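You operate a simulated robot arm through the tools that you are given. There is no shell and no other tool. Be economical: measure what you need, move in short steps, check, and stop when the job is done.

You run a simulated robot arm. Do the job below in one go: nothing can be reset, and whatever is moved stays where it is left.

Task
Swap box Y-65 on the lettered strip for the two boxes waiting in the yellow tray.
Fine: box Y-65 goes to the tray; slide the wide box beside it into its gap, not lifted; the two go on any free places; the other boxes stay.
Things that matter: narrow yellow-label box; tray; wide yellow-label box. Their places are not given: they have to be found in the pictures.

Only the result counts: the job must be done as asked and must still hold three seconds after the hand-in. Knocking over, shifting, dropping, spilling or breaking anything else fails it.

Robot
A 7-joint arm with a two-finger parallel gripper, fixed in place. Base frame: the origin is at the foot of the arm, x ahead of it, y to its left, z up; the work surface is at about z = 0.78. Units: m, rad, N and s.
With the tool pointing down near the work surface it reaches from about 0.22 to 0.68 m from the base axis. Its first joint turns from -1.152 to 1.152 rad. Payload 2.4 kg.
The TCP is the grasp point between the finger pads, 0.03 m short of the fingertips. In the tool frame z runs along the fingers and y along their closing line. The gripper opens to 0.094 m. The fingers are 0.028 m wide and 0.01 m thick; the gripper's body (0.05 by 0.096 m) begins 0.055 m behind the TCP.
Orientation is that of the tool frame in the base frame, as [roll, pitch, yaw] about the fixed x, y, z axes, in that order (R = Rz(yaw) Ry(pitch) Rx(roll)). With the fingers straight down and closing along the base's y, the tool's x points along the base's -x, its y along +y and its z along -z.

Tools
- The arm moves only by the tool servo_tool. Its argument "moves" is one flat list of numbers, 7 for each row, row after row: the shift along the tool's x, y, z in units of 50 mm (1.0 is 50 mm), then the turn, a rotation vector about the tool's x, y, z in units of 8 degrees (1.0 is 8 degrees), then the gripper command, from -1 (shut) to 1 (fully open), values between in proportion. In form: [x, y, z, rx, ry, rz, fingers, x, y, z, rx, ry, rz, fingers, ...]. A call has 1 to 12 rows; each row shifts and turns the commanded pose from where the row before left it, along the tool's axes as they then stand. A call with a number of a shift or a turn outside -1 to 1 is refused whole. Each row takes 0.2 s and may step no farther than 0.05 m and 0.15 rad from the row before; otherwise, or with a gripper value out of range, the whole call is refused. A pose out of reach is approached as far as the arm can. The call stops where the force on the tool passes 40 N (or 10 N more than at its start, if that is more) or the arm is blocked; 0.2 s more then pass. Each finger travels about 0.153 m/s and halts on what it meets, pressing with about 38 N; the grip force reading is that of the motor and also rises with nothing between the fingers. The clock runs only during rows and for 0.2 s after the last one: add rows that do not move to give the fingers time. It gives the time, the measured TCP pose, the force on the tool (base axes), the opening and the grip force at its end, in the units of the frame above (readings bear some noise).
- Cameras (640 x 400 px; columns grow to the right, rows downward): "scene" is fixed at [0.046, 0.4871, 1.4365]; the picture's right is [-0.65, -0.76, 0.00], its down [-0.50, 0.43, -0.75] and it looks along [0.57, -0.49, -0.66] (base axes); focal length 310 px, centre (320, 200). "wrist" rides on the gripper at [-0.037, 0, -0.058] in the tool frame; the picture's right is [0.00, -1.00, 0.00], its down [0.97, 0.00, -0.24] and it looks along [0.24, 0.00, 0.97] (tool axes); focal length 218 px, centre (320, 200).
- capture(camera): a new picture of that camera. No time passes.
- measure_at(camera, pixels): there is no depth. For up to 12 entries [column, row, z] of the newest picture of that camera ("zoom" is the newest enlarged one), the place [x, y] in the base frame at which the ray of that pixel passes the height z, good to about 0.002 m. No time passes.
- zoom(camera, box): a new picture of the part [left, top, right, bottom] of that camera's present view, enlarged. No time passes.
- sign_off(): hands the job in; it is judged then, once.

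Go step by step. Measure first, check grasps and placings, and put right what went wrong. The budget is 80 turns and 34 pictures, counting those below and the enlarged ones. Unless the task says otherwise, let go and move clear before handing in, and close with one line.

The tools are called after "Call:" as a command line: name --argument value ..., lists and objects as JSON in quotes. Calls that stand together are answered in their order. servo_tool: Moves the arm, as the interface text tells. Its arguments: {"type":"object","properties":{"moves":{"type":"array","items":{"type":"number"}}},"required":["moves"]} The other tools are called the same way: capture (camera) takes a picture; measure_at (camera, pixels) gives the place at which the rays of pixels pass given heights; zoom (camera, box) takes an enlarged picture of a part of a camera's view; sign_off () hands the job in.

At the start:

```text
clock: 0.0
ee_pos: [0.327, 0.0844, 1.0362]
ee_rot: [-3.141, 0.001, 3.141]
ft_force: [0.6, -0.9, 0.1]
width: 0.0938
grasp_force: 0.1
```

scene: 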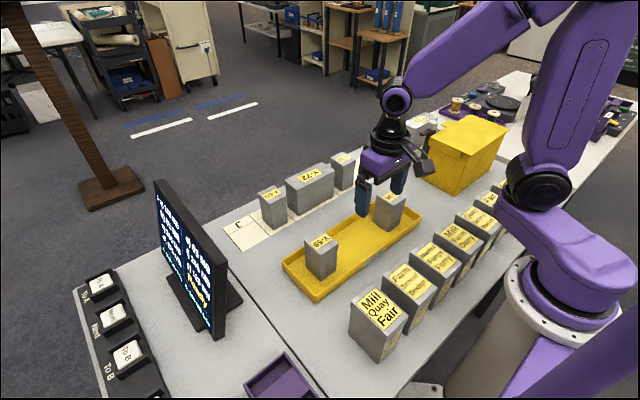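
wrist: 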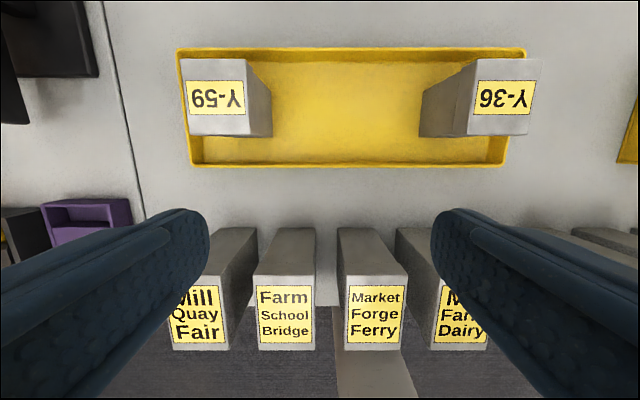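

The scene picture shows a strip with boxes near (270,205), (310,185), (343,170), and a tray with Y-59 and Y-36. I'll zoom in on the strip to read the labels.

Call:
zoom --camera "scene" --box '[210, 100, 450, 250]'

Call:
zoom --camera "scene" --box '[270, 170, 430, 310]'

```text
2.67 times, centred on (330, 175) of scene
```

zoom: 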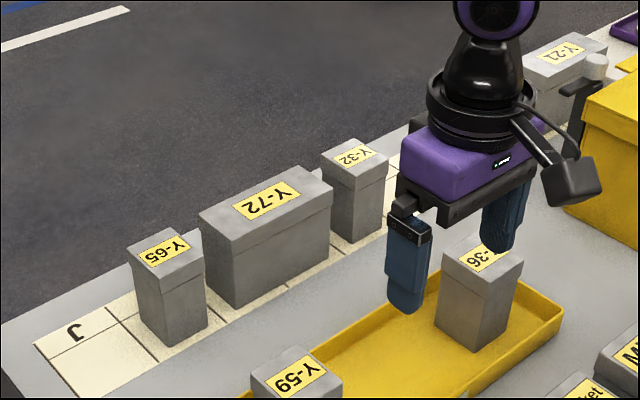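

```text
2.86 times, centred on (350, 240) of scene
```

zoom: 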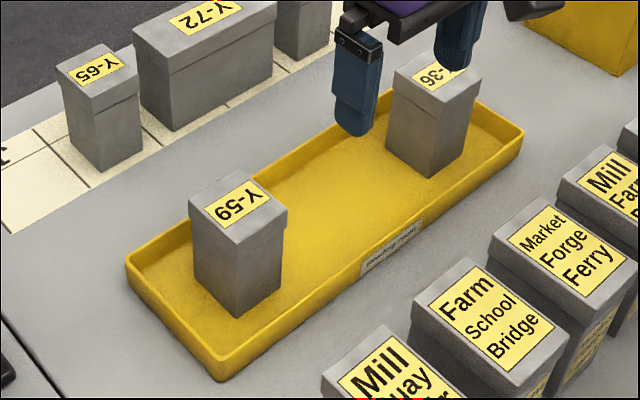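

The strip has J (free), Y-65, wide Y-72, Y-32, then a hidden part up to wide Y-21. I'll measure rough positions and box heights.

Call:
measure_at --camera "scene" --pixels '[[238, 224, 0.78], [223, 229, 0.78], [246, 249, 0.78], [272, 194, 0.87], [310, 174, 0.87], [343, 158, 0.87], [274, 229, 0.78], [420, 118, 0.87], [264, 219, 0.78], [321, 241, 0.86]]'

Call:
measure_at --camera "wrist" --pixels '[[216, 98, 0.87], [505, 98, 0.87], [178, 50, 0.79], [525, 50, 0.79], [190, 165, 0.79], [508, 165, 0.79], [187, 135, 0.87], [248, 135, 0.87], [181, 58, 0.87], [526, 135, 0.87]]'

```text
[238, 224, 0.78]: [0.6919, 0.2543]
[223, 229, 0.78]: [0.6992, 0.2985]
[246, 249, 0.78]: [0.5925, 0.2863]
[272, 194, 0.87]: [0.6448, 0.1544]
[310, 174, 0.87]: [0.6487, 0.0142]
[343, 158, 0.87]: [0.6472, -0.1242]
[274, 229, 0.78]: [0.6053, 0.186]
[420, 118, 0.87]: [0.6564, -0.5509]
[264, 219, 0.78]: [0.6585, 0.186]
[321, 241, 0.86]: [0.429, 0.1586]
```

```text
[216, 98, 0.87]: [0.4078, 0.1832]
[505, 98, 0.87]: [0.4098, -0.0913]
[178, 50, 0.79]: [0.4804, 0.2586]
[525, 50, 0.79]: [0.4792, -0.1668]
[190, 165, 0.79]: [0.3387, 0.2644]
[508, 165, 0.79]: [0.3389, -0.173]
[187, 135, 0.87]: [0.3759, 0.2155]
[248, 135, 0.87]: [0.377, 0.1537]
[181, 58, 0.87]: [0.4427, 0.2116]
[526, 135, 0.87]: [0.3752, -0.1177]
```

I'll move forward over the strip and take a wrist picture.

Call:
servo_tool --moves '[-1, -0.2, -0.5, 0, 0, 0, 1, -1, -0.2, -0.3, 0, 0, 0, 1, -1, -0.2, 0, 0, 0, 0, 1, -1, -0.2, 0, 0, 0, 0, 1, -0.8, 0, 0, 0, 0, 0, 1]'

Call:
capture --camera "wrist"

Call:
capture --camera "scene"

```text
refused: row 1 steps farther than a row can; nothing moved
```

```text
29 pictures are left
```

wrist: 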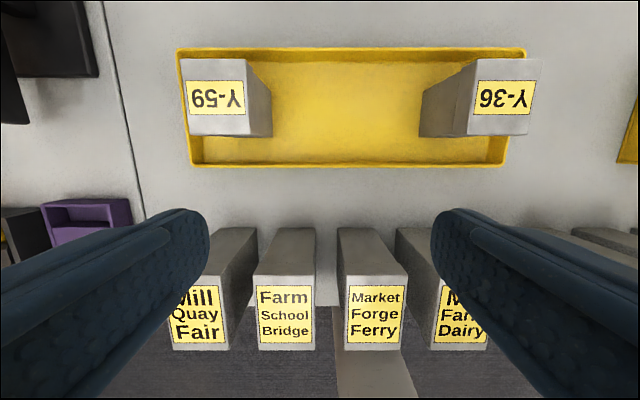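

```text
28 pictures are left
```

scene: 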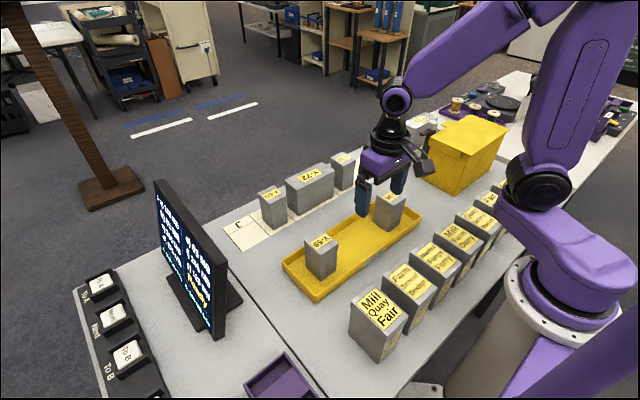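

The row was too long in norm, so nothing moved. I'll use shorter rows.

Call:
servo_tool --moves '[-0.9, -0.15, -0.2, 0, 0, 0, 1, -0.9, -0.15, -0.2, 0, 0, 0, 1, -0.9, -0.15, -0.2, 0, 0, 0, 1, -0.9, -0.15, -0.2, 0, 0, 0, 1, -0.9, 0, 0, 0, 0, 0, 1, 0, 0, 0, 0, 0, 0, 1]'

```text
clock: 1.4
ee_pos: [0.553, 0.0582, 1.0742]
ee_rot: [3.141, 0.001, 3.141]
ft_force: [0.1, 0.2, 0.2]
width: 0.094
grasp_force: 0.1
```

Now at x = 0.553; I'll take a wrist picture.

Call:
capture --camera "wrist"

```text
27 pictures are left
```

wrist: 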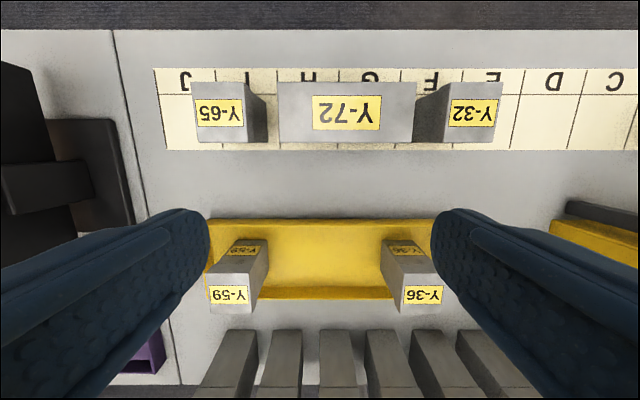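

The strip runs J, I, H, G, F, E, D, C… from left to right. I'll measure place lines and box edges.

Call:
zoom --camera "wrist" --box '[140, 50, 400, 212]'

Call:
measure_at --camera "wrist" --pixels '[[154, 68, 0.782], [161, 150, 0.782], [215, 70, 0.782], [277, 70, 0.782], [339, 70, 0.782], [401, 70, 0.782], [462, 70, 0.782], [524, 70, 0.782], [510, 150, 0.782], [569, 150, 0.782], [586, 70, 0.782]]'

Call:
zoom --camera "wrist" --box '[380, 50, 640, 212]'

```text
2.46 times, centred on (270, 131) of wrist
```

zoom: 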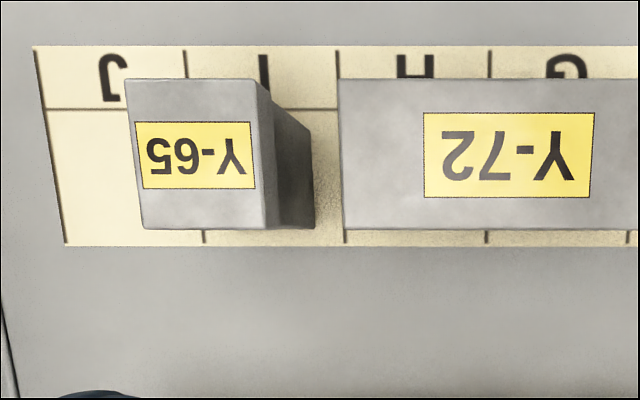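

```text
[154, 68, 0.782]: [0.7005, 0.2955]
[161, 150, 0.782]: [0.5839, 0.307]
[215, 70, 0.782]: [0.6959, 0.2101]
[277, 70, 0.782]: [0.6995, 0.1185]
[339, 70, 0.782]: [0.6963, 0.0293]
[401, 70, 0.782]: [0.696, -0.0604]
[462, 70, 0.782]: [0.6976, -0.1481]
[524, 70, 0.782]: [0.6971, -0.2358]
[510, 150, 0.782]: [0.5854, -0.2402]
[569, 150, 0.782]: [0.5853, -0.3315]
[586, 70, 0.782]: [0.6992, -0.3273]
```

```text
2.46 times, centred on (510, 131) of wrist
```

zoom: 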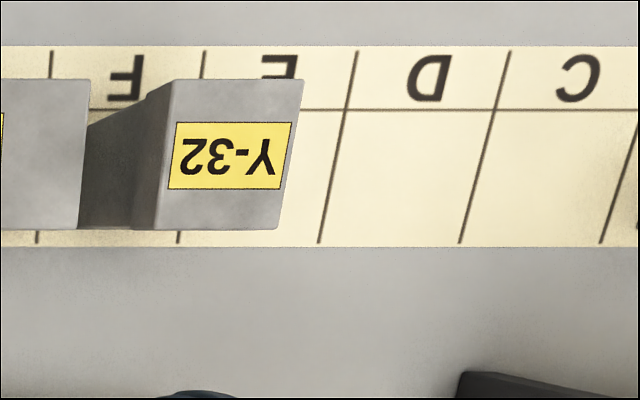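

Cells: J (~0.254, free), I holds Y-65, H+G hold wide Y-72, F holds Y-32, E, D, C free. Now the box edges from the wrist picture, testing top height ~0.88.

Call:
measure_at --camera "wrist" --pixels '[[198.1, 143, 0.88], [247.7, 143, 0.88], [191, 82.5, 0.88], [268, 143, 0.782], [280.2, 143, 0.88], [411.5, 143, 0.88], [277.5, 82.5, 0.88], [416, 82.5, 0.88], [443.5, 143, 0.88], [492.5, 143, 0.88], [412, 143, 0.782], [350, 94, 0.782]]'

Call:
zoom --camera "wrist" --box '[180, 200, 480, 387]'

Call:
capture --camera "scene"

```text
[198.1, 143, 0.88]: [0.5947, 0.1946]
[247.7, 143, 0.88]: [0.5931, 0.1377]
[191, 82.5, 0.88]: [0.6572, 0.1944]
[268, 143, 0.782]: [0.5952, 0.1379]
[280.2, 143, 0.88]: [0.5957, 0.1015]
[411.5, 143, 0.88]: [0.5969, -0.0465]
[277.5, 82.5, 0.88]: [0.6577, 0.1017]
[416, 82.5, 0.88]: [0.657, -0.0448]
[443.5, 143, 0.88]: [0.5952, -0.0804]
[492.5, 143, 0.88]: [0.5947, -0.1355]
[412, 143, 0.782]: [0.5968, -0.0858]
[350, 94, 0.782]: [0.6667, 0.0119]
```

```text
2.13 times, centred on (330, 294) of wrist
```

zoom: 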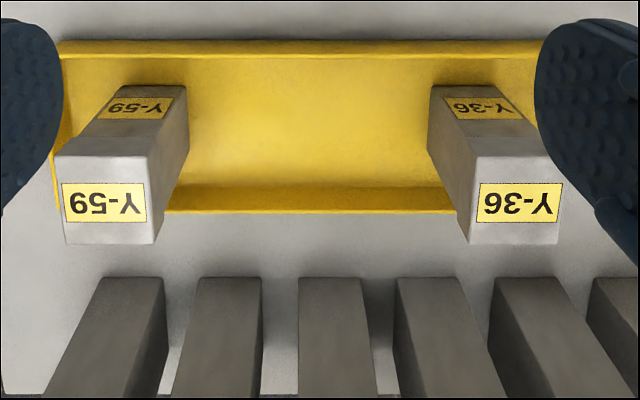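

```text
23 pictures are left
```

scene: 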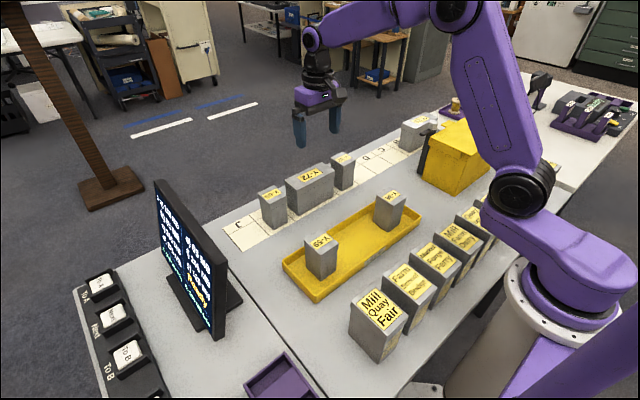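

Top height 0.88 is consistent (Y-65's right edge is y≈0.138 by both top and base). Y-65 centre ≈ (0.626, 0.166), width 0.057; Y-72 spans y 0.102…-0.046; Y-32 -0.080…-0.135. I'll go above Y-65 with a narrowed opening.

Call:
servo_tool --moves '[-0.5, 0.72, 0.2, 0, 0, 0, 0.62, -0.5, 0.72, 0.2, 0, 0, 0, 0.62, -0.46, 0.72, 0.2, 0, 0, 0, 0.62, 0, 0, 0.9, 0, 0, 0, 0.62, 0, 0, 0.9, 0, 0, 0, 0.62, 0, 0, 0, 0, 0, 0, 0.62]'

Call:
capture --camera "wrist"

```text
clock: 2.8
ee_pos: [0.6285, 0.1644, 0.9558]
ee_rot: [-3.141, -0.001, 3.141]
ft_force: [-0.2, -0.9, 0.1]
width: 0.0762
grasp_force: 0.0
```

```text
22 pictures are left
```

wrist: 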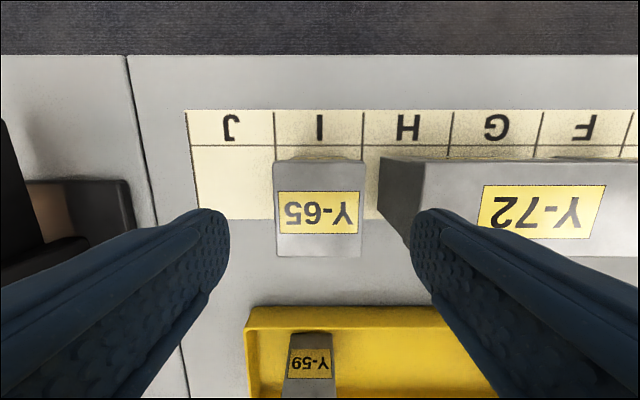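

The box is centred between the fingers (columns 275–363 about 320). I'll descend to z≈0.838 and grip.

Call:
servo_tool --moves '[0.03, 0.02, 0.6, 0, 0, 0, 0.62, 0, 0, 0.6, 0, 0, 0, 0.62, 0, 0, 0.6, 0, 0, 0, 0.62, 0, 0, 0.56, 0, 0, 0, 0.62, 0, 0, 0, 0, 0, 0, 0.62, 0, 0, 0, 0, 0, 0, -1, 0, 0, 0, 0, 0, 0, -1, 0, 0, 0, 0, 0, 0, -1]'

```text
clock: 4.6
ee_pos: [0.6259, 0.1628, 0.8372]
ee_rot: [3.141, 0.0, 3.14]
ft_force: [0.5, 1.6, 1.7]
width: 0.0603
grasp_force: 38.7
```

Gripped (width 0.060). I'll lift straight up 0.15 m, move over the middle of the tray, and look.

Call:
servo_tool --moves '[0, 0, -0.5, 0, 0, 0, -1, 0, 0, -0.8, 0, 0, 0, -1, 0, 0, -0.8, 0, 0, 0, -1, 0, 0, -0.9, 0, 0, 0, -1, 0.8, -0.46, 0, 0, 0, 0, -1, 0.8, -0.46, 0, 0, 0, 0, -1, 0.8, -0.46, 0, 0, 0, 0, -1, 0.8, -0.46, 0, 0, 0, 0, -1, 0.8, -0.46, 0, 0, 0, 0, -1, 0.3, 0, 0, 0, 0, 0, -1, 0, 0, 0, 0, 0, 0, -1]'

Call:
capture --camera "wrist"

Call:
capture --camera "scene"

```text
clock: 7.0
ee_pos: [0.4113, 0.0497, 0.9894]
ee_rot: [3.142, -0.001, -3.141]
ft_force: [-0.4, 0.0, -2.6]
width: 0.06
grasp_force: 38.2
```

```text
21 pictures are left
```

wrist: 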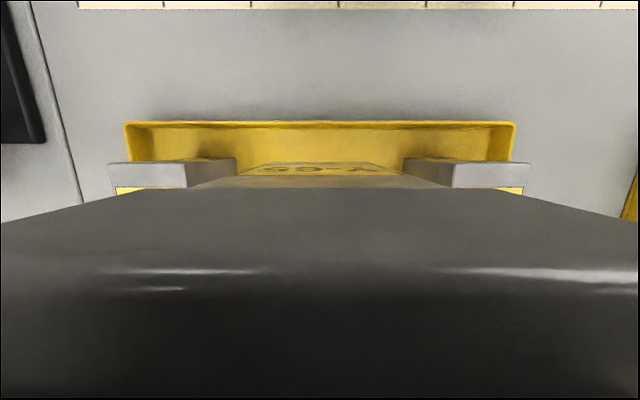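

```text
20 pictures are left
```

scene: 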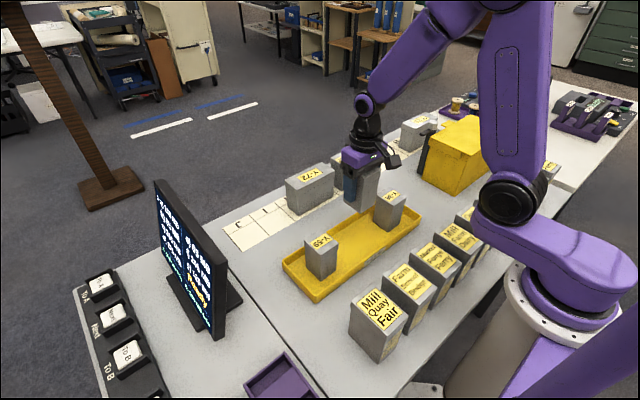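

Box is over the tray's centre. Tray boxes stand clear at both sides (columns 110–235 and 403–528). I'll lower to just above the tray floor.

Call:
servo_tool --moves '[0, -0.06, 0.7, 0, 0, 0, -1, 0, 0, 0.7, 0, 0, 0, -1, 0, 0, 0.7, 0, 0, 0, -1, 0, 0, 0.6, 0, 0, 0, -1, 0, 0, 0.1, 0, 0, 0, -1, 0, 0, 0, 0, 0, 0, -1]'

```text
clock: 8.4
ee_pos: [0.4107, 0.0466, 0.85]
ee_rot: [-3.141, 0.001, -3.14]
ft_force: [-0.8, 0.6, -2.2]
width: 0.0601
grasp_force: 37.5
```

No contact yet (z force −2.2 is the box's weight). I'll lower in 1.5 mm steps.

Call:
servo_tool --moves '[0, 0, 0.04, 0, 0, 0, -1, 0, 0, 0.04, 0, 0, 0, -1, 0, 0, 0, 0, 0, 0, -1]'

```text
clock: 9.2
ee_pos: [0.4093, 0.0467, 0.8441]
ee_rot: [3.142, 0.0, -3.141]
ft_force: [-0.1, -0.5, -2.5]
width: 0.0601
grasp_force: 37.8
```

Call:
servo_tool --moves '[0, 0, 0.03, 0, 0, 0, -1, 0, 0, 0, 0, 0, 0, -1]'

```text
clock: 9.8
ee_pos: [0.4105, 0.0454, 0.8433]
ee_rot: [3.14, 0.001, -3.141]
ft_force: [0.5, -0.1, -3.4]
width: 0.06
grasp_force: 38.0
```

Call:
servo_tool --moves '[0, 0, 0.04, 0, 0, 0, -1, 0, 0, 0, 0, 0, 0, -1]'

```text
clock: 10.4
ee_pos: [0.4099, 0.0458, 0.8417]
ee_rot: [-3.142, 0.001, 3.141]
ft_force: [-3.7, 3.4, 25.7]
width: 0.0603
grasp_force: 38.0
```

Contact (25 N up): the box is on the tray floor. I'll release and rise.

Call:
servo_tool --moves '[0, 0, 0, 0, 0, 0, 0.9, 0, 0, 0, 0, 0, 0, 0.9, 0, 0, -0.4, 0, 0, 0, 0.9, 0, 0, -0.9, 0, 0, 0, 0.9, 0, 0, -0.9, 0, 0, 0, 0.9, 0, 0, -0.9, 0, 0, 0, 0.9, 0, 0, 0, 0, 0, 0, 0.9]'

Call:
capture --camera "scene"

```text
clock: 12.0
ee_pos: [0.4087, 0.0447, 0.9968]
ee_rot: [3.14, 0.001, -3.141]
ft_force: [0.2, 0.3, 0.7]
width: 0.0891
grasp_force: 0.1
```

```text
19 pictures are left
```

scene: 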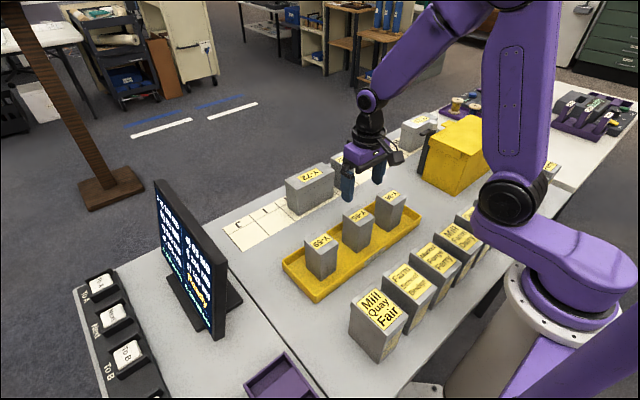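

Y-65 stands upright in the tray. Next I'll close the fingers and go above the gap between Y-72 and Y-32 (y≈−0.063).

Call:
servo_tool --moves '[-0.8, -0.4, 0, 0, 0, 0, -1, -0.8, -0.4, 0, 0, 0, 0, -1, -0.8, -0.4, 0, 0, 0, 0, -1, -0.8, -0.4, 0, 0, 0, 0, -1, -0.8, -0.4, 0, 0, 0, 0, -1, -0.34, -0.16, 0, 0, 0, 0, -1, 0, 0, 0.5, 0, 0, 0, -1, 0, 0, 0.3, 0, 0, 0, -1, 0, 0, 0, 0, 0, 0, -1]'

Call:
capture --camera "wrist"

```text
clock: 14.0
ee_pos: [0.6265, -0.0631, 0.9564]
ee_rot: [-3.14, 0.0, -3.141]
ft_force: [1.0, 0.4, -1.3]
width: 0.0
grasp_force: 33.1
```

```text
18 pictures are left
```

wrist: 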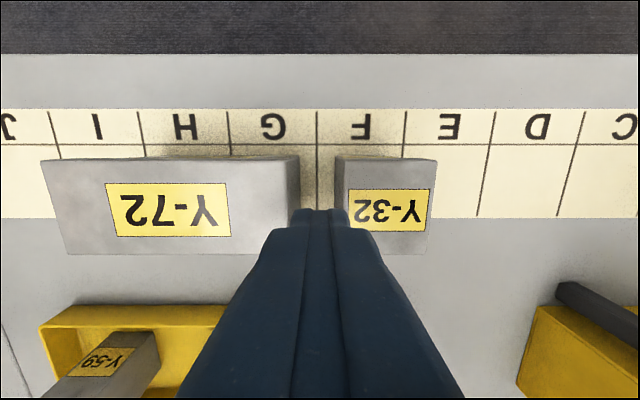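

The gap lies between column 299 (Y-72) and 337 (Y-32) at row 160. I'll measure it, also using the strip lines for a check.

Call:
measure_at --camera "wrist" --pixels '[[299, 160, 0.88], [336, 160, 0.88], [345, 230, 0.88], [65, 252, 0.88], [40, 161, 0.88], [316, 125, 0.782], [228, 125, 0.782], [139, 125, 0.782], [404, 125, 0.782], [495, 112, 0.782], [434, 253, 0.88], [437, 160, 0.88]]'

Call:
zoom --camera "wrist" --box '[240, 140, 400, 240]'

```text
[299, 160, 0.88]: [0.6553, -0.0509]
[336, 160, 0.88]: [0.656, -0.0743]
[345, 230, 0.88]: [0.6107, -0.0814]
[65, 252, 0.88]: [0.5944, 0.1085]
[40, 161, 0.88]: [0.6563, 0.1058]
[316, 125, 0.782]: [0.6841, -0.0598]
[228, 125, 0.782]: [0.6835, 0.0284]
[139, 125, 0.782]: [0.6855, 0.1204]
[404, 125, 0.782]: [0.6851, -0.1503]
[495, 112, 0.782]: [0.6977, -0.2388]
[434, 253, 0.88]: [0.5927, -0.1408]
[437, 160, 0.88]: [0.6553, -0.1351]
```

```text
4.00 times, centred on (320, 190) of wrist
```

zoom: 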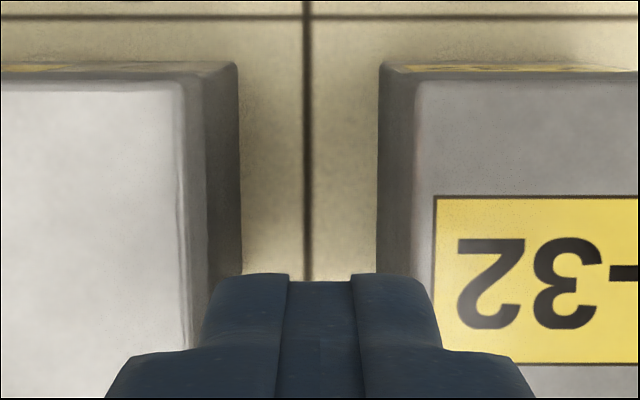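

Gap at the base spans columns 300–334, i.e. y≈−0.044…−0.078, centre −0.061; closed fingers are ~0.02 thick. I'll shift +2 mm and descend into it gently.

Call:
servo_tool --moves '[0, 0.04, 0.3, 0, 0, 0, -1, 0, 0, 0.3, 0, 0, 0, -1, 0, 0, 0.3, 0, 0, 0, -1, 0, 0, 0.4, 0, 0, 0, -1, 0, 0, 0.5, 0, 0, 0, -1, 0, 0, 0.55, 0, 0, 0, -1, 0, 0, 0, 0, 0, 0, -1]'

```text
clock: 15.6
ee_pos: [0.625, -0.0605, 0.8398]
ee_rot: [3.141, 0.001, -3.141]
ft_force: [-0.2, 1.1, -0.1]
width: 0.0
grasp_force: 33.2
```

Clean descent with no contact force. Now I'll push along +y in small steps, about 0.08 m.

Call:
servo_tool --moves '[0, 0.2, 0, 0, 0, 0, -1, 0, 0.2, 0, 0, 0, 0, -1, 0, 0.2, 0, 0, 0, 0, -1, 0, 0.2, 0, 0, 0, 0, -1, 0, 0.2, 0, 0, 0, 0, -1, 0, 0.2, 0, 0, 0, 0, -1, 0, 0.2, 0, 0, 0, 0, -1, 0, 0.2, 0, 0, 0, 0, -1, 0, 0, 0, 0, 0, 0, -1]'

Call:
capture --camera "scene"

Call:
capture --camera "wrist"

```text
clock: 17.6
ee_pos: [0.6273, 0.0189, 0.8385]
ee_rot: [3.141, -0.001, -3.141]
ft_force: [-0.3, -0.6, 0.0]
width: 0.0
grasp_force: 32.7
```

```text
16 pictures are left
```

scene: 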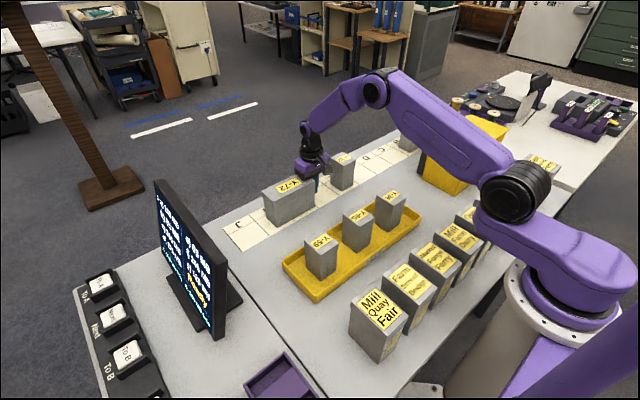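

```text
15 pictures are left
```

wrist: 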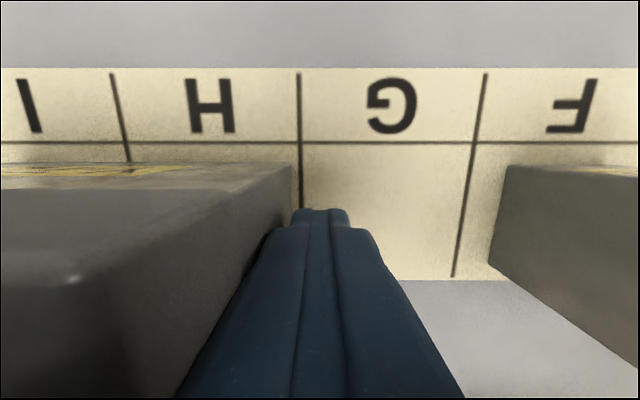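

Y-72 has slid cleanly; its right base edge (column ~291, row 166) is just past the H|G line (column 300). I'll measure the remaining distance.

Call:
measure_at --camera "wrist" --pixels '[[291, 166, 0.88], [291, 166, 0.782], [300, 150, 0.782], [484, 100, 0.782], [116, 100, 0.782], [504, 170, 0.88], [494, 265, 0.782]]'

```text
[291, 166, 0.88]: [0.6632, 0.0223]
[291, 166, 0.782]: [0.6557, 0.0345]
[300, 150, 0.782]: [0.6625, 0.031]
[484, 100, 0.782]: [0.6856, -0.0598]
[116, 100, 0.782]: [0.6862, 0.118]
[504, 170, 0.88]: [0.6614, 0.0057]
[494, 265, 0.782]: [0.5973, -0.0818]
```

Right edge ≈0.031–0.034; the target is ≈0.0445. I'll push 11 mm more, back off, rise and look.

Call:
servo_tool --moves '[0, 0.12, 0, 0, 0, 0, -1, 0, 0.1, 0, 0, 0, 0, -1, 0, 0, 0, 0, 0, 0, -1, 0, -0.4, 0, 0, 0, 0, -1, 0, -0.2, -0.5, 0, 0, 0, -1, 0, 0, -0.9, 0, 0, 0, -1, 0, 0, -0.9, 0, 0, 0, -1, 0, 0, -0.9, 0, 0, 0, -1, 0, 0, -0.5, 0, 0, 0, -1, 0, 0, 0, 0, 0, 0, -1]'

Call:
capture --camera "wrist"

```text
clock: 19.8
ee_pos: [0.6288, 0.0021, 1.023]
ee_rot: [3.14, 0.001, 3.141]
ft_force: [-0.6, 0.7, -0.3]
width: 0.0
grasp_force: 33.3
```

```text
14 pictures are left
```

wrist: 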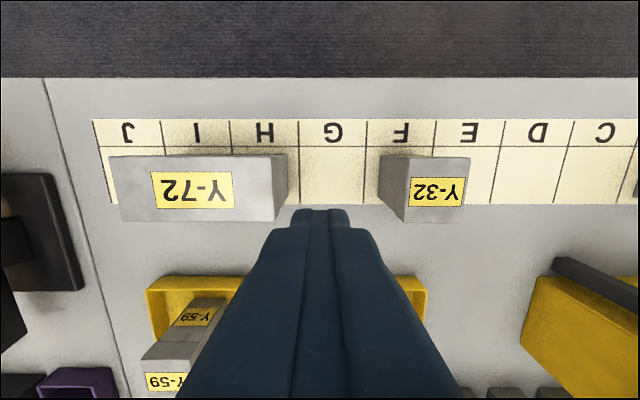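

Call:
measure_at --camera "wrist" --pixels '[[108, 156, 0.88], [122, 220, 0.88], [274, 156, 0.88], [275, 220, 0.88], [298, 140, 0.782], [162, 140, 0.782], [94, 121, 0.782], [407, 220, 0.88], [463, 220, 0.88], [434, 140, 0.782], [502, 140, 0.782], [287, 156, 0.782]]'

Call:
zoom --camera "wrist" --box '[90, 100, 310, 238]'

```text
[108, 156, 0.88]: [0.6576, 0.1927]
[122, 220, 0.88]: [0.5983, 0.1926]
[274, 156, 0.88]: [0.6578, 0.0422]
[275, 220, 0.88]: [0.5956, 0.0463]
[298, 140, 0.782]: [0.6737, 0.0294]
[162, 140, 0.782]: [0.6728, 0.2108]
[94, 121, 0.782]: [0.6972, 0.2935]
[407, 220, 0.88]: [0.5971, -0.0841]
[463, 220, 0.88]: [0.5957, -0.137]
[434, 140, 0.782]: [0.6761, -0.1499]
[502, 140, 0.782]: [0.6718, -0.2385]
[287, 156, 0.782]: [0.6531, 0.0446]
```

```text
2.90 times, centred on (200, 169) of wrist
```

zoom: 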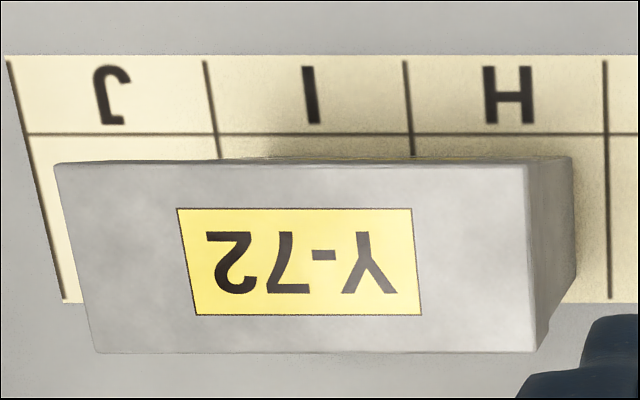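

Y-72 now spans y 0.193…0.0445 in I+H (0.210…0.0295), square and centred; Y-32 unmoved. Next I'll go above Y-36 in the tray with fingers open and look.

Call:
servo_tool --moves '[0.8, -0.3, 0.1, 0, 0, 0, 0.65, 0.8, -0.3, 0.1, 0, 0, 0, 0.65, 0.8, -0.3, 0.1, 0, 0, 0, 0.65, 0.8, -0.3, 0.1, 0, 0, 0, 0.65, 0.8, -0.3, 0.1, 0, 0, 0, 0.65, 0.4, -0.1, 0.2, 0, 0, 0, 0.65, 0, 0, 0, 0, 0, 0, 0.65]'

Call:
capture --camera "wrist"

```text
clock: 21.4
ee_pos: [0.4054, -0.0802, 0.9876]
ee_rot: [3.141, 0.0, 3.141]
ft_force: [-0.6, -0.1, 0.1]
width: 0.0776
grasp_force: 0.0
```

```text
12 pictures are left
```

wrist: 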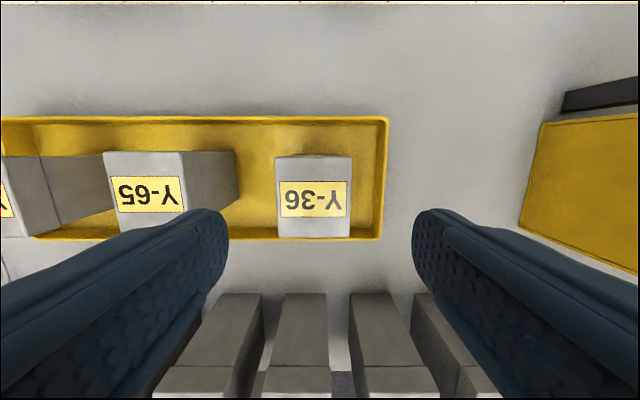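

Call:
measure_at --camera "wrist" --pixels '[[276, 156, 0.885], [278, 237, 0.885], [351, 156, 0.885], [350, 237, 0.885], [104, 152, 0.885], [118, 237, 0.885], [182, 152, 0.885], [188, 237, 0.885], [388, 118, 0.8], [381, 238, 0.8]]'

```text
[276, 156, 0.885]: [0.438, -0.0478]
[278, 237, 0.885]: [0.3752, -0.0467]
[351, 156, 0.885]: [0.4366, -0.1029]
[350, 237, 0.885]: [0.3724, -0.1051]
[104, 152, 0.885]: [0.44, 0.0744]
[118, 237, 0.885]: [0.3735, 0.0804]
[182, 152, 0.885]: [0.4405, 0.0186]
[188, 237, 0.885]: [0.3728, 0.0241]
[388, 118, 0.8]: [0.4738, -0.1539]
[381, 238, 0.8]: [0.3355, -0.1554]
```

Y-36 centre ≈ (0.406, −0.0755), with clear gaps on both sides. I'll shift +5 mm in y, descend to z≈0.843 and grip.

Call:
servo_tool --moves '[0, 0.09, 0.6, 0, 0, 0, 0.65, 0, 0, 0.8, 0, 0, 0, 0.65, 0, 0, 0.8, 0, 0, 0, 0.65, 0, 0, 0.68, 0, 0, 0, 0.65, 0, 0, 0, 0, 0, 0, 0.65, 0, 0, 0, 0, 0, 0, -1, 0, 0, 0, 0, 0, 0, -1, 0, 0, 0, 0, 0, 0, -1]'

```text
clock: 23.2
ee_pos: [0.4046, -0.0746, 0.8441]
ee_rot: [3.141, 0.0, -3.141]
ft_force: [0.0, 0.1, 0.1]
width: 0.0599
grasp_force: 38.1
```

Gripped. I'll lift and carry it above cell G (0.625, −0.016), then check.

Call:
servo_tool --moves '[0, 0, -0.6, 0, 0, 0, -1, 0, 0, -0.8, 0, 0, 0, -1, 0, 0, -0.8, 0, 0, 0, -1, 0, 0, -0.8, 0, 0, 0, -1, -0.8, 0.24, 0, 0, 0, 0, -1, -0.8, 0.24, 0, 0, 0, 0, -1, -0.8, 0.24, 0, 0, 0, 0, -1, -0.8, 0.24, 0, 0, 0, 0, -1, -0.8, 0.21, 0, 0, 0, 0, -1, -0.41, 0, 0, 0, 0, 0, -1, 0, 0, 0, 0, 0, 0, -1]'

Call:
capture --camera "wrist"

```text
clock: 25.6
ee_pos: [0.626, -0.0177, 0.9931]
ee_rot: [3.14, 0.002, 3.141]
ft_force: [0.1, 0.5, -2.1]
width: 0.0603
grasp_force: 38.3
```

```text
11 pictures are left
```

wrist: 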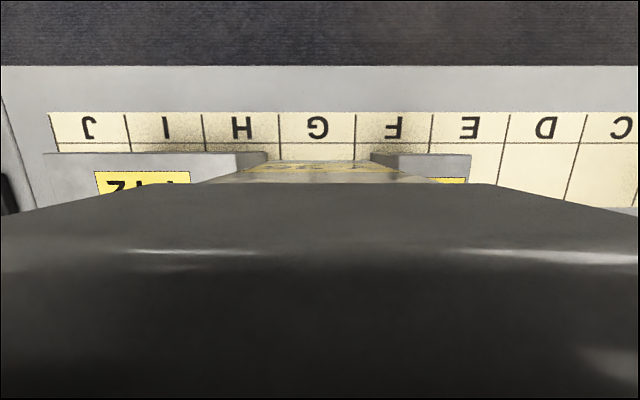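

Aligned with G, between Y-72 and Y-32. Lowering to just above the strip.

Call:
servo_tool --moves '[0, 0.02, 0.6, 0, 0, 0, -1, 0, 0, 0.7, 0, 0, 0, -1, 0, 0, 0.7, 0, 0, 0, -1, 0, 0, 0.6, 0, 0, 0, -1, 0, 0, 0.36, 0, 0, 0, -1, 0, 0, 0, 0, 0, 0, -1]'

```text
clock: 27.0
ee_pos: [0.6264, -0.0145, 0.8474]
ee_rot: [-3.141, 0.001, -3.141]
ft_force: [0.1, -1.3, -3.2]
width: 0.0598
grasp_force: 38.0
```

Call:
servo_tool --moves '[0, 0, 0.06, 0, 0, 0, -1, 0, 0, 0.04, 0, 0, 0, -1, 0, 0, 0, 0, 0, 0, -1]'

```text
clock: 27.8
ee_pos: [0.6264, -0.0144, 0.8409]
ee_rot: [3.142, 0.0, -3.141]
ft_force: [0.6, -0.6, -1.9]
width: 0.06
grasp_force: 37.8
```

Call:
servo_tool --moves '[0, 0, 0.04, 0, 0, 0, -1, 0, 0, 0, 0, 0, 0, -1]'

```text
clock: 28.4
ee_pos: [0.6263, -0.0136, 0.8389]
ee_rot: [-3.14, 0.0, -3.141]
ft_force: [-0.2, 0.1, -2.2]
width: 0.06
grasp_force: 37.7
```

Call:
servo_tool --moves '[0, 0, 0.035, 0, 0, 0, -1, 0, 0, 0, 0, 0, 0, -1]'

```text
clock: 29.0
ee_pos: [0.6273, -0.0151, 0.8389]
ee_rot: [-3.141, 0.003, 3.14]
ft_force: [-3.8, -0.2, 12.8]
width: 0.0601
grasp_force: 38.7
```

Contact (12.8 N up). I'll release with a limited opening and rise, then move above Y-59.

Call:
servo_tool --moves '[0, 0, 0, 0, 0, 0, 0.65, 0, 0, 0, 0, 0, 0, 0.65, 0, 0, -0.5, 0, 0, 0, 0.65, 0, 0, -0.9, 0, 0, 0, 0.65, 0, 0, -0.9, 0, 0, 0, 0.65, 0, 0, -0.7, 0, 0, 0, 0.65]'

Call:
servo_tool --moves '[0.7, 0.62, 0, 0, 0, 0, 0.65, 0.7, 0.62, 0, 0, 0, 0, 0.65, 0.7, 0.62, 0, 0, 0, 0, 0.65, 0.7, 0.62, 0, 0, 0, 0, 0.65, 0.7, 0.62, 0, 0, 0, 0, 0.65, 0.7, 0.62, 0, 0, 0, 0, 0.65, 0.2, 0.12, 0, 0, 0, 0, 0.65, 0, 0, 0, 0, 0, 0, 0.65]'

Call:
capture --camera "wrist"

Call:
capture --camera "scene"

```text
clock: 30.4
ee_pos: [0.6286, -0.0144, 0.9874]
ee_rot: [3.141, 0.0, 3.141]
ft_force: [0.6, -0.1, -0.7]
width: 0.0777
grasp_force: 0.1
```

```text
clock: 32.2
ee_pos: [0.4066, 0.177, 0.9882]
ee_rot: [-3.141, 0.0, 3.141]
ft_force: [0.3, 0.2, -1.2]
width: 0.0778
grasp_force: 0.1
```

```text
10 pictures are left
```

wrist: 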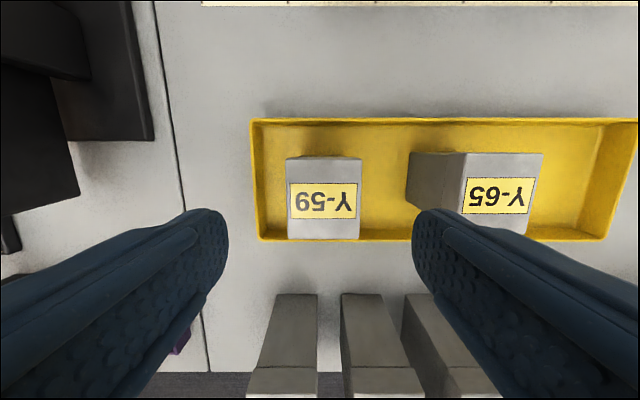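

```text
9 pictures are left
```

scene: 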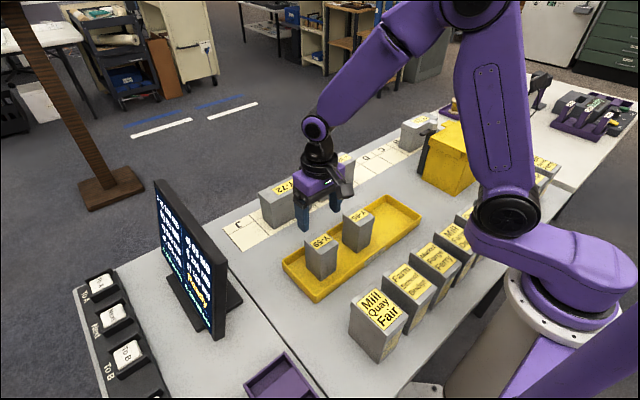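

Y-59 (columns 287–361) is centred about 3 px right of the fingers' mid. I'll descend with a −2.5 mm y correction and grip.

Call:
servo_tool --moves '[0, -0.05, 0.6, 0, 0, 0, 0.65, 0, 0, 0.8, 0, 0, 0, 0.65, 0, 0, 0.8, 0, 0, 0, 0.65, 0, 0, 0.68, 0, 0, 0, 0.65, 0, 0, 0, 0, 0, 0, 0.65, 0, 0, 0, 0, 0, 0, -1, 0, 0, 0, 0, 0, 0, -1, 0, 0, 0, 0, 0, 0, -1]'

```text
clock: 34.0
ee_pos: [0.4073, 0.1744, 0.8448]
ee_rot: [-3.141, 0.0, -3.141]
ft_force: [0.4, 0.1, -0.8]
width: 0.0601
grasp_force: 37.9
```

Gripped. Before carrying it to E, I'll check where the yellow crate stands (scene base corners near (422,180), (458,195)).

Call:
measure_at --camera "scene" --pixels '[[419, 172, 0.782], [454, 195, 0.782], [432, 128, 0.93], [470, 150, 0.93], [423, 170, 0.782], [432, 128, 0.88], [432, 128, 0.9]]'

Call:
zoom --camera "scene" --box '[340, 90, 500, 200]'

```text
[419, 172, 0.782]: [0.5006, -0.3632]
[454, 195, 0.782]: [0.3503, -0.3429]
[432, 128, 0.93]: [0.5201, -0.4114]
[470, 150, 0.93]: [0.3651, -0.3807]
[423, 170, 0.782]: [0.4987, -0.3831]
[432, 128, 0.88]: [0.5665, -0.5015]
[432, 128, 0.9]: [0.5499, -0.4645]
```

```text
3.64 times, centred on (420, 145) of scene
```

zoom: 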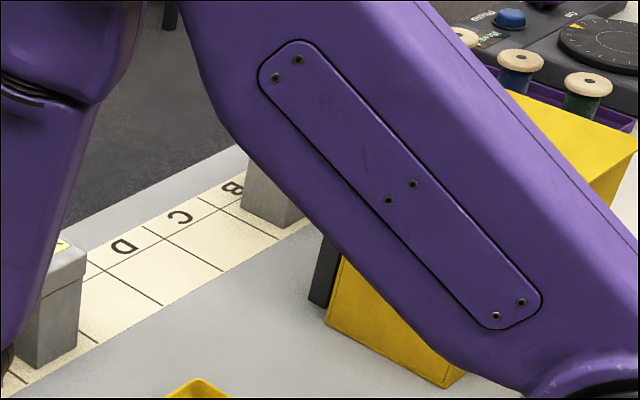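

The crate is at y < −0.34 and x < 0.52, clear of E. I'll lift and carry Y-59 above E (0.626, −0.196).

Call:
servo_tool --moves '[0, 0, -0.6, 0, 0, 0, -1, 0, 0, -0.8, 0, 0, 0, -1, 0, 0, -0.8, 0, 0, 0, -1, 0, 0, -0.8, 0, 0, 0, -1, -0.486, -0.823, 0, 0, 0, 0, -1, -0.486, -0.823, 0, 0, 0, 0, -1, -0.486, -0.823, 0, 0, 0, 0, -1, -0.486, -0.823, 0, 0, 0, 0, -1, -0.486, -0.823, 0, 0, 0, 0, -1, -0.486, -0.823, 0, 0, 0, 0, -1]'

Call:
servo_tool --moves '[-0.486, -0.823, 0, 0, 0, 0, -1, -0.486, -0.823, 0, 0, 0, 0, -1, -0.486, -0.823, 0, 0, 0, 0, -1, 0, 0, 0, 0, 0, 0, -1]'

Call:
capture --camera "wrist"

```text
clock: 36.2
ee_pos: [0.5551, -0.0737, 0.9918]
ee_rot: [3.141, 0.0, 3.141]
ft_force: [-0.1, 0.9, -2.1]
width: 0.0602
grasp_force: 38.4
```

```text
clock: 37.2
ee_pos: [0.6244, -0.1982, 0.9891]
ee_rot: [3.14, -0.002, -3.141]
ft_force: [-0.1, -0.6, -2.8]
width: 0.0601
grasp_force: 38.3
```

```text
7 pictures are left
```

wrist: 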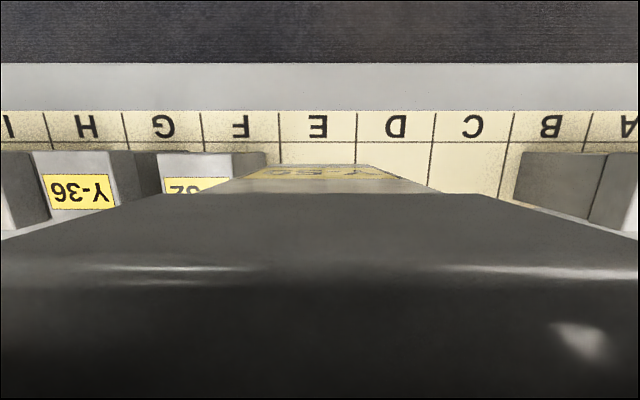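

E's lines (columns 278 and 356) straddle the tool's centre. I'll lower to just above the strip with a +2 mm y nudge.

Call:
servo_tool --moves '[0, 0.04, 0.6, 0, 0, 0, -1, 0, 0, 0.7, 0, 0, 0, -1, 0, 0, 0.7, 0, 0, 0, -1, 0, 0, 0.6, 0, 0, 0, -1, 0, 0, 0.28, 0, 0, 0, -1, 0, 0, 0, 0, 0, 0, -1]'

```text
clock: 38.6
ee_pos: [0.6244, -0.1941, 0.8488]
ee_rot: [-3.141, 0.0, -3.141]
ft_force: [0.3, 0.0, -3.1]
width: 0.06
grasp_force: 37.6
```

Call:
servo_tool --moves '[0, 0, 0.06, 0, 0, 0, -1, 0, 0, 0.06, 0, 0, 0, -1, 0, 0, 0, 0, 0, 0, -1]'

```text
clock: 39.4
ee_pos: [0.6257, -0.1922, 0.8432]
ee_rot: [3.14, 0.002, 3.14]
ft_force: [-0.3, 0.2, -2.2]
width: 0.06
grasp_force: 37.3
```

Call:
servo_tool --moves '[0, 0, 0.04, 0, 0, 0, -1, 0, 0, 0, 0, 0, 0, -1]'

```text
clock: 40.0
ee_pos: [0.625, -0.1935, 0.8425]
ee_rot: [3.141, 0.001, 3.141]
ft_force: [0.0, -0.3, -1.6]
width: 0.0599
grasp_force: 38.1
```

Call:
servo_tool --moves '[0, 0, 0.04, 0, 0, 0, -1, 0, 0, 0, 0, 0, 0, -1]'

```text
clock: 40.6
ee_pos: [0.6252, -0.1928, 0.8399]
ee_rot: [-3.141, 0.001, 3.141]
ft_force: [-1.0, 0.0, 0.0]
width: 0.0604
grasp_force: 37.9
```

Call:
servo_tool --moves '[0, 0, 0.025, 0, 0, 0, -1, 0, 0, 0, 0, 0, 0, -1]'

```text
clock: 41.2
ee_pos: [0.6253, -0.1937, 0.8392]
ee_rot: [-3.141, 0.001, 3.141]
ft_force: [-4.8, 1.2, 13.6]
width: 0.0603
grasp_force: 38.6
```

Contact (13.6 N). I'll release with a limited opening, rise, and back off over the tray to look.

Call:
servo_tool --moves '[0, 0, 0, 0, 0, 0, 0.6, 0, 0, 0, 0, 0, 0, 0.6, 0, 0, -0.5, 0, 0, 0, 0.6, 0, 0, -0.9, 0, 0, 0, 0.6, 0, 0, -0.9, 0, 0, 0, 0.6, 0, 0, -0.9, 0, 0, 0, 0.6, 0, 0, -0.9, 0, 0, 0, 0.6, 0.4, 0.9, 0, 0, 0, 0, 0.6, 0.4, 0.9, 0, 0, 0, 0, 0.6, 0.4, 0.9, 0, 0, 0, 0, 0.6, 0, 0, 0, 0, 0, 0, 0.6]'

Call:
capture --camera "wrist"

Call:
capture --camera "scene"

```text
clock: 43.6
ee_pos: [0.5664, -0.059, 1.0435]
ee_rot: [3.141, 0.001, 3.141]
ft_force: [-0.5, 0.0, -0.4]
width: 0.0754
grasp_force: 0.0
```

```text
6 pictures are left
```

wrist: 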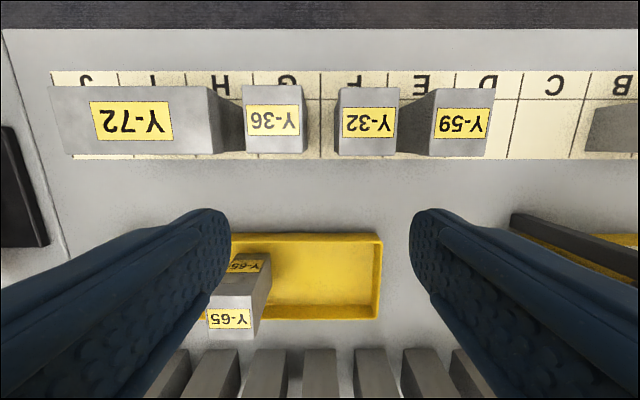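

```text
5 pictures are left
```

scene: 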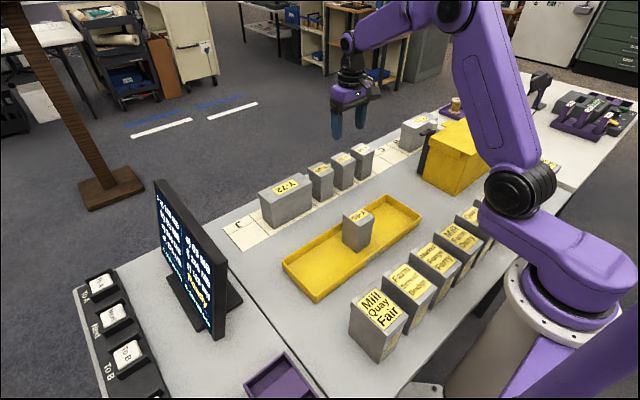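

All boxes are standing in order: Y-72, Y-36, Y-32, Y-59 on the strip, and Y-65 in the tray. A last measurement of the box edges against the lines.

Call:
measure_at --camera "wrist" --pixels '[[65, 154, 0.88], [213, 154, 0.88], [247, 152, 0.88], [303, 152, 0.88], [340, 154, 0.88], [395, 154, 0.88], [431, 156, 0.88], [486, 156, 0.88], [320, 140, 0.782], [511, 140, 0.782], [242, 87, 0.88], [495, 88, 0.88]]'

```text
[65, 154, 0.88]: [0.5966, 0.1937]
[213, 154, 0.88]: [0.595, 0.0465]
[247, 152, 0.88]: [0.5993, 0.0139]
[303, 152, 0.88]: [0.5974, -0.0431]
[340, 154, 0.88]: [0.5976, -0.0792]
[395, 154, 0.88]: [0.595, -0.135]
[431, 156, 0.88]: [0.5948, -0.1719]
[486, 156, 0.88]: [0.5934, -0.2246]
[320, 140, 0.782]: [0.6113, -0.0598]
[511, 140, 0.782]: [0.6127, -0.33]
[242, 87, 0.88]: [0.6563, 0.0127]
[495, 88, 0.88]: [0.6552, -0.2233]
```

Every box sits well inside its cell (Y-72 in I+H, Y-36 in G, Y-59 in E), Y-32 has not moved, and the arm is clear. Handing in.

Call:
sign_off

```text
The job is handed in.
```

The swap is done and handed in: Y-65 is in the yellow tray, Y-72 was slid unlifted into I+H, Y-36 stands in G and Y-59 in E, and the other boxes stayed where they were.
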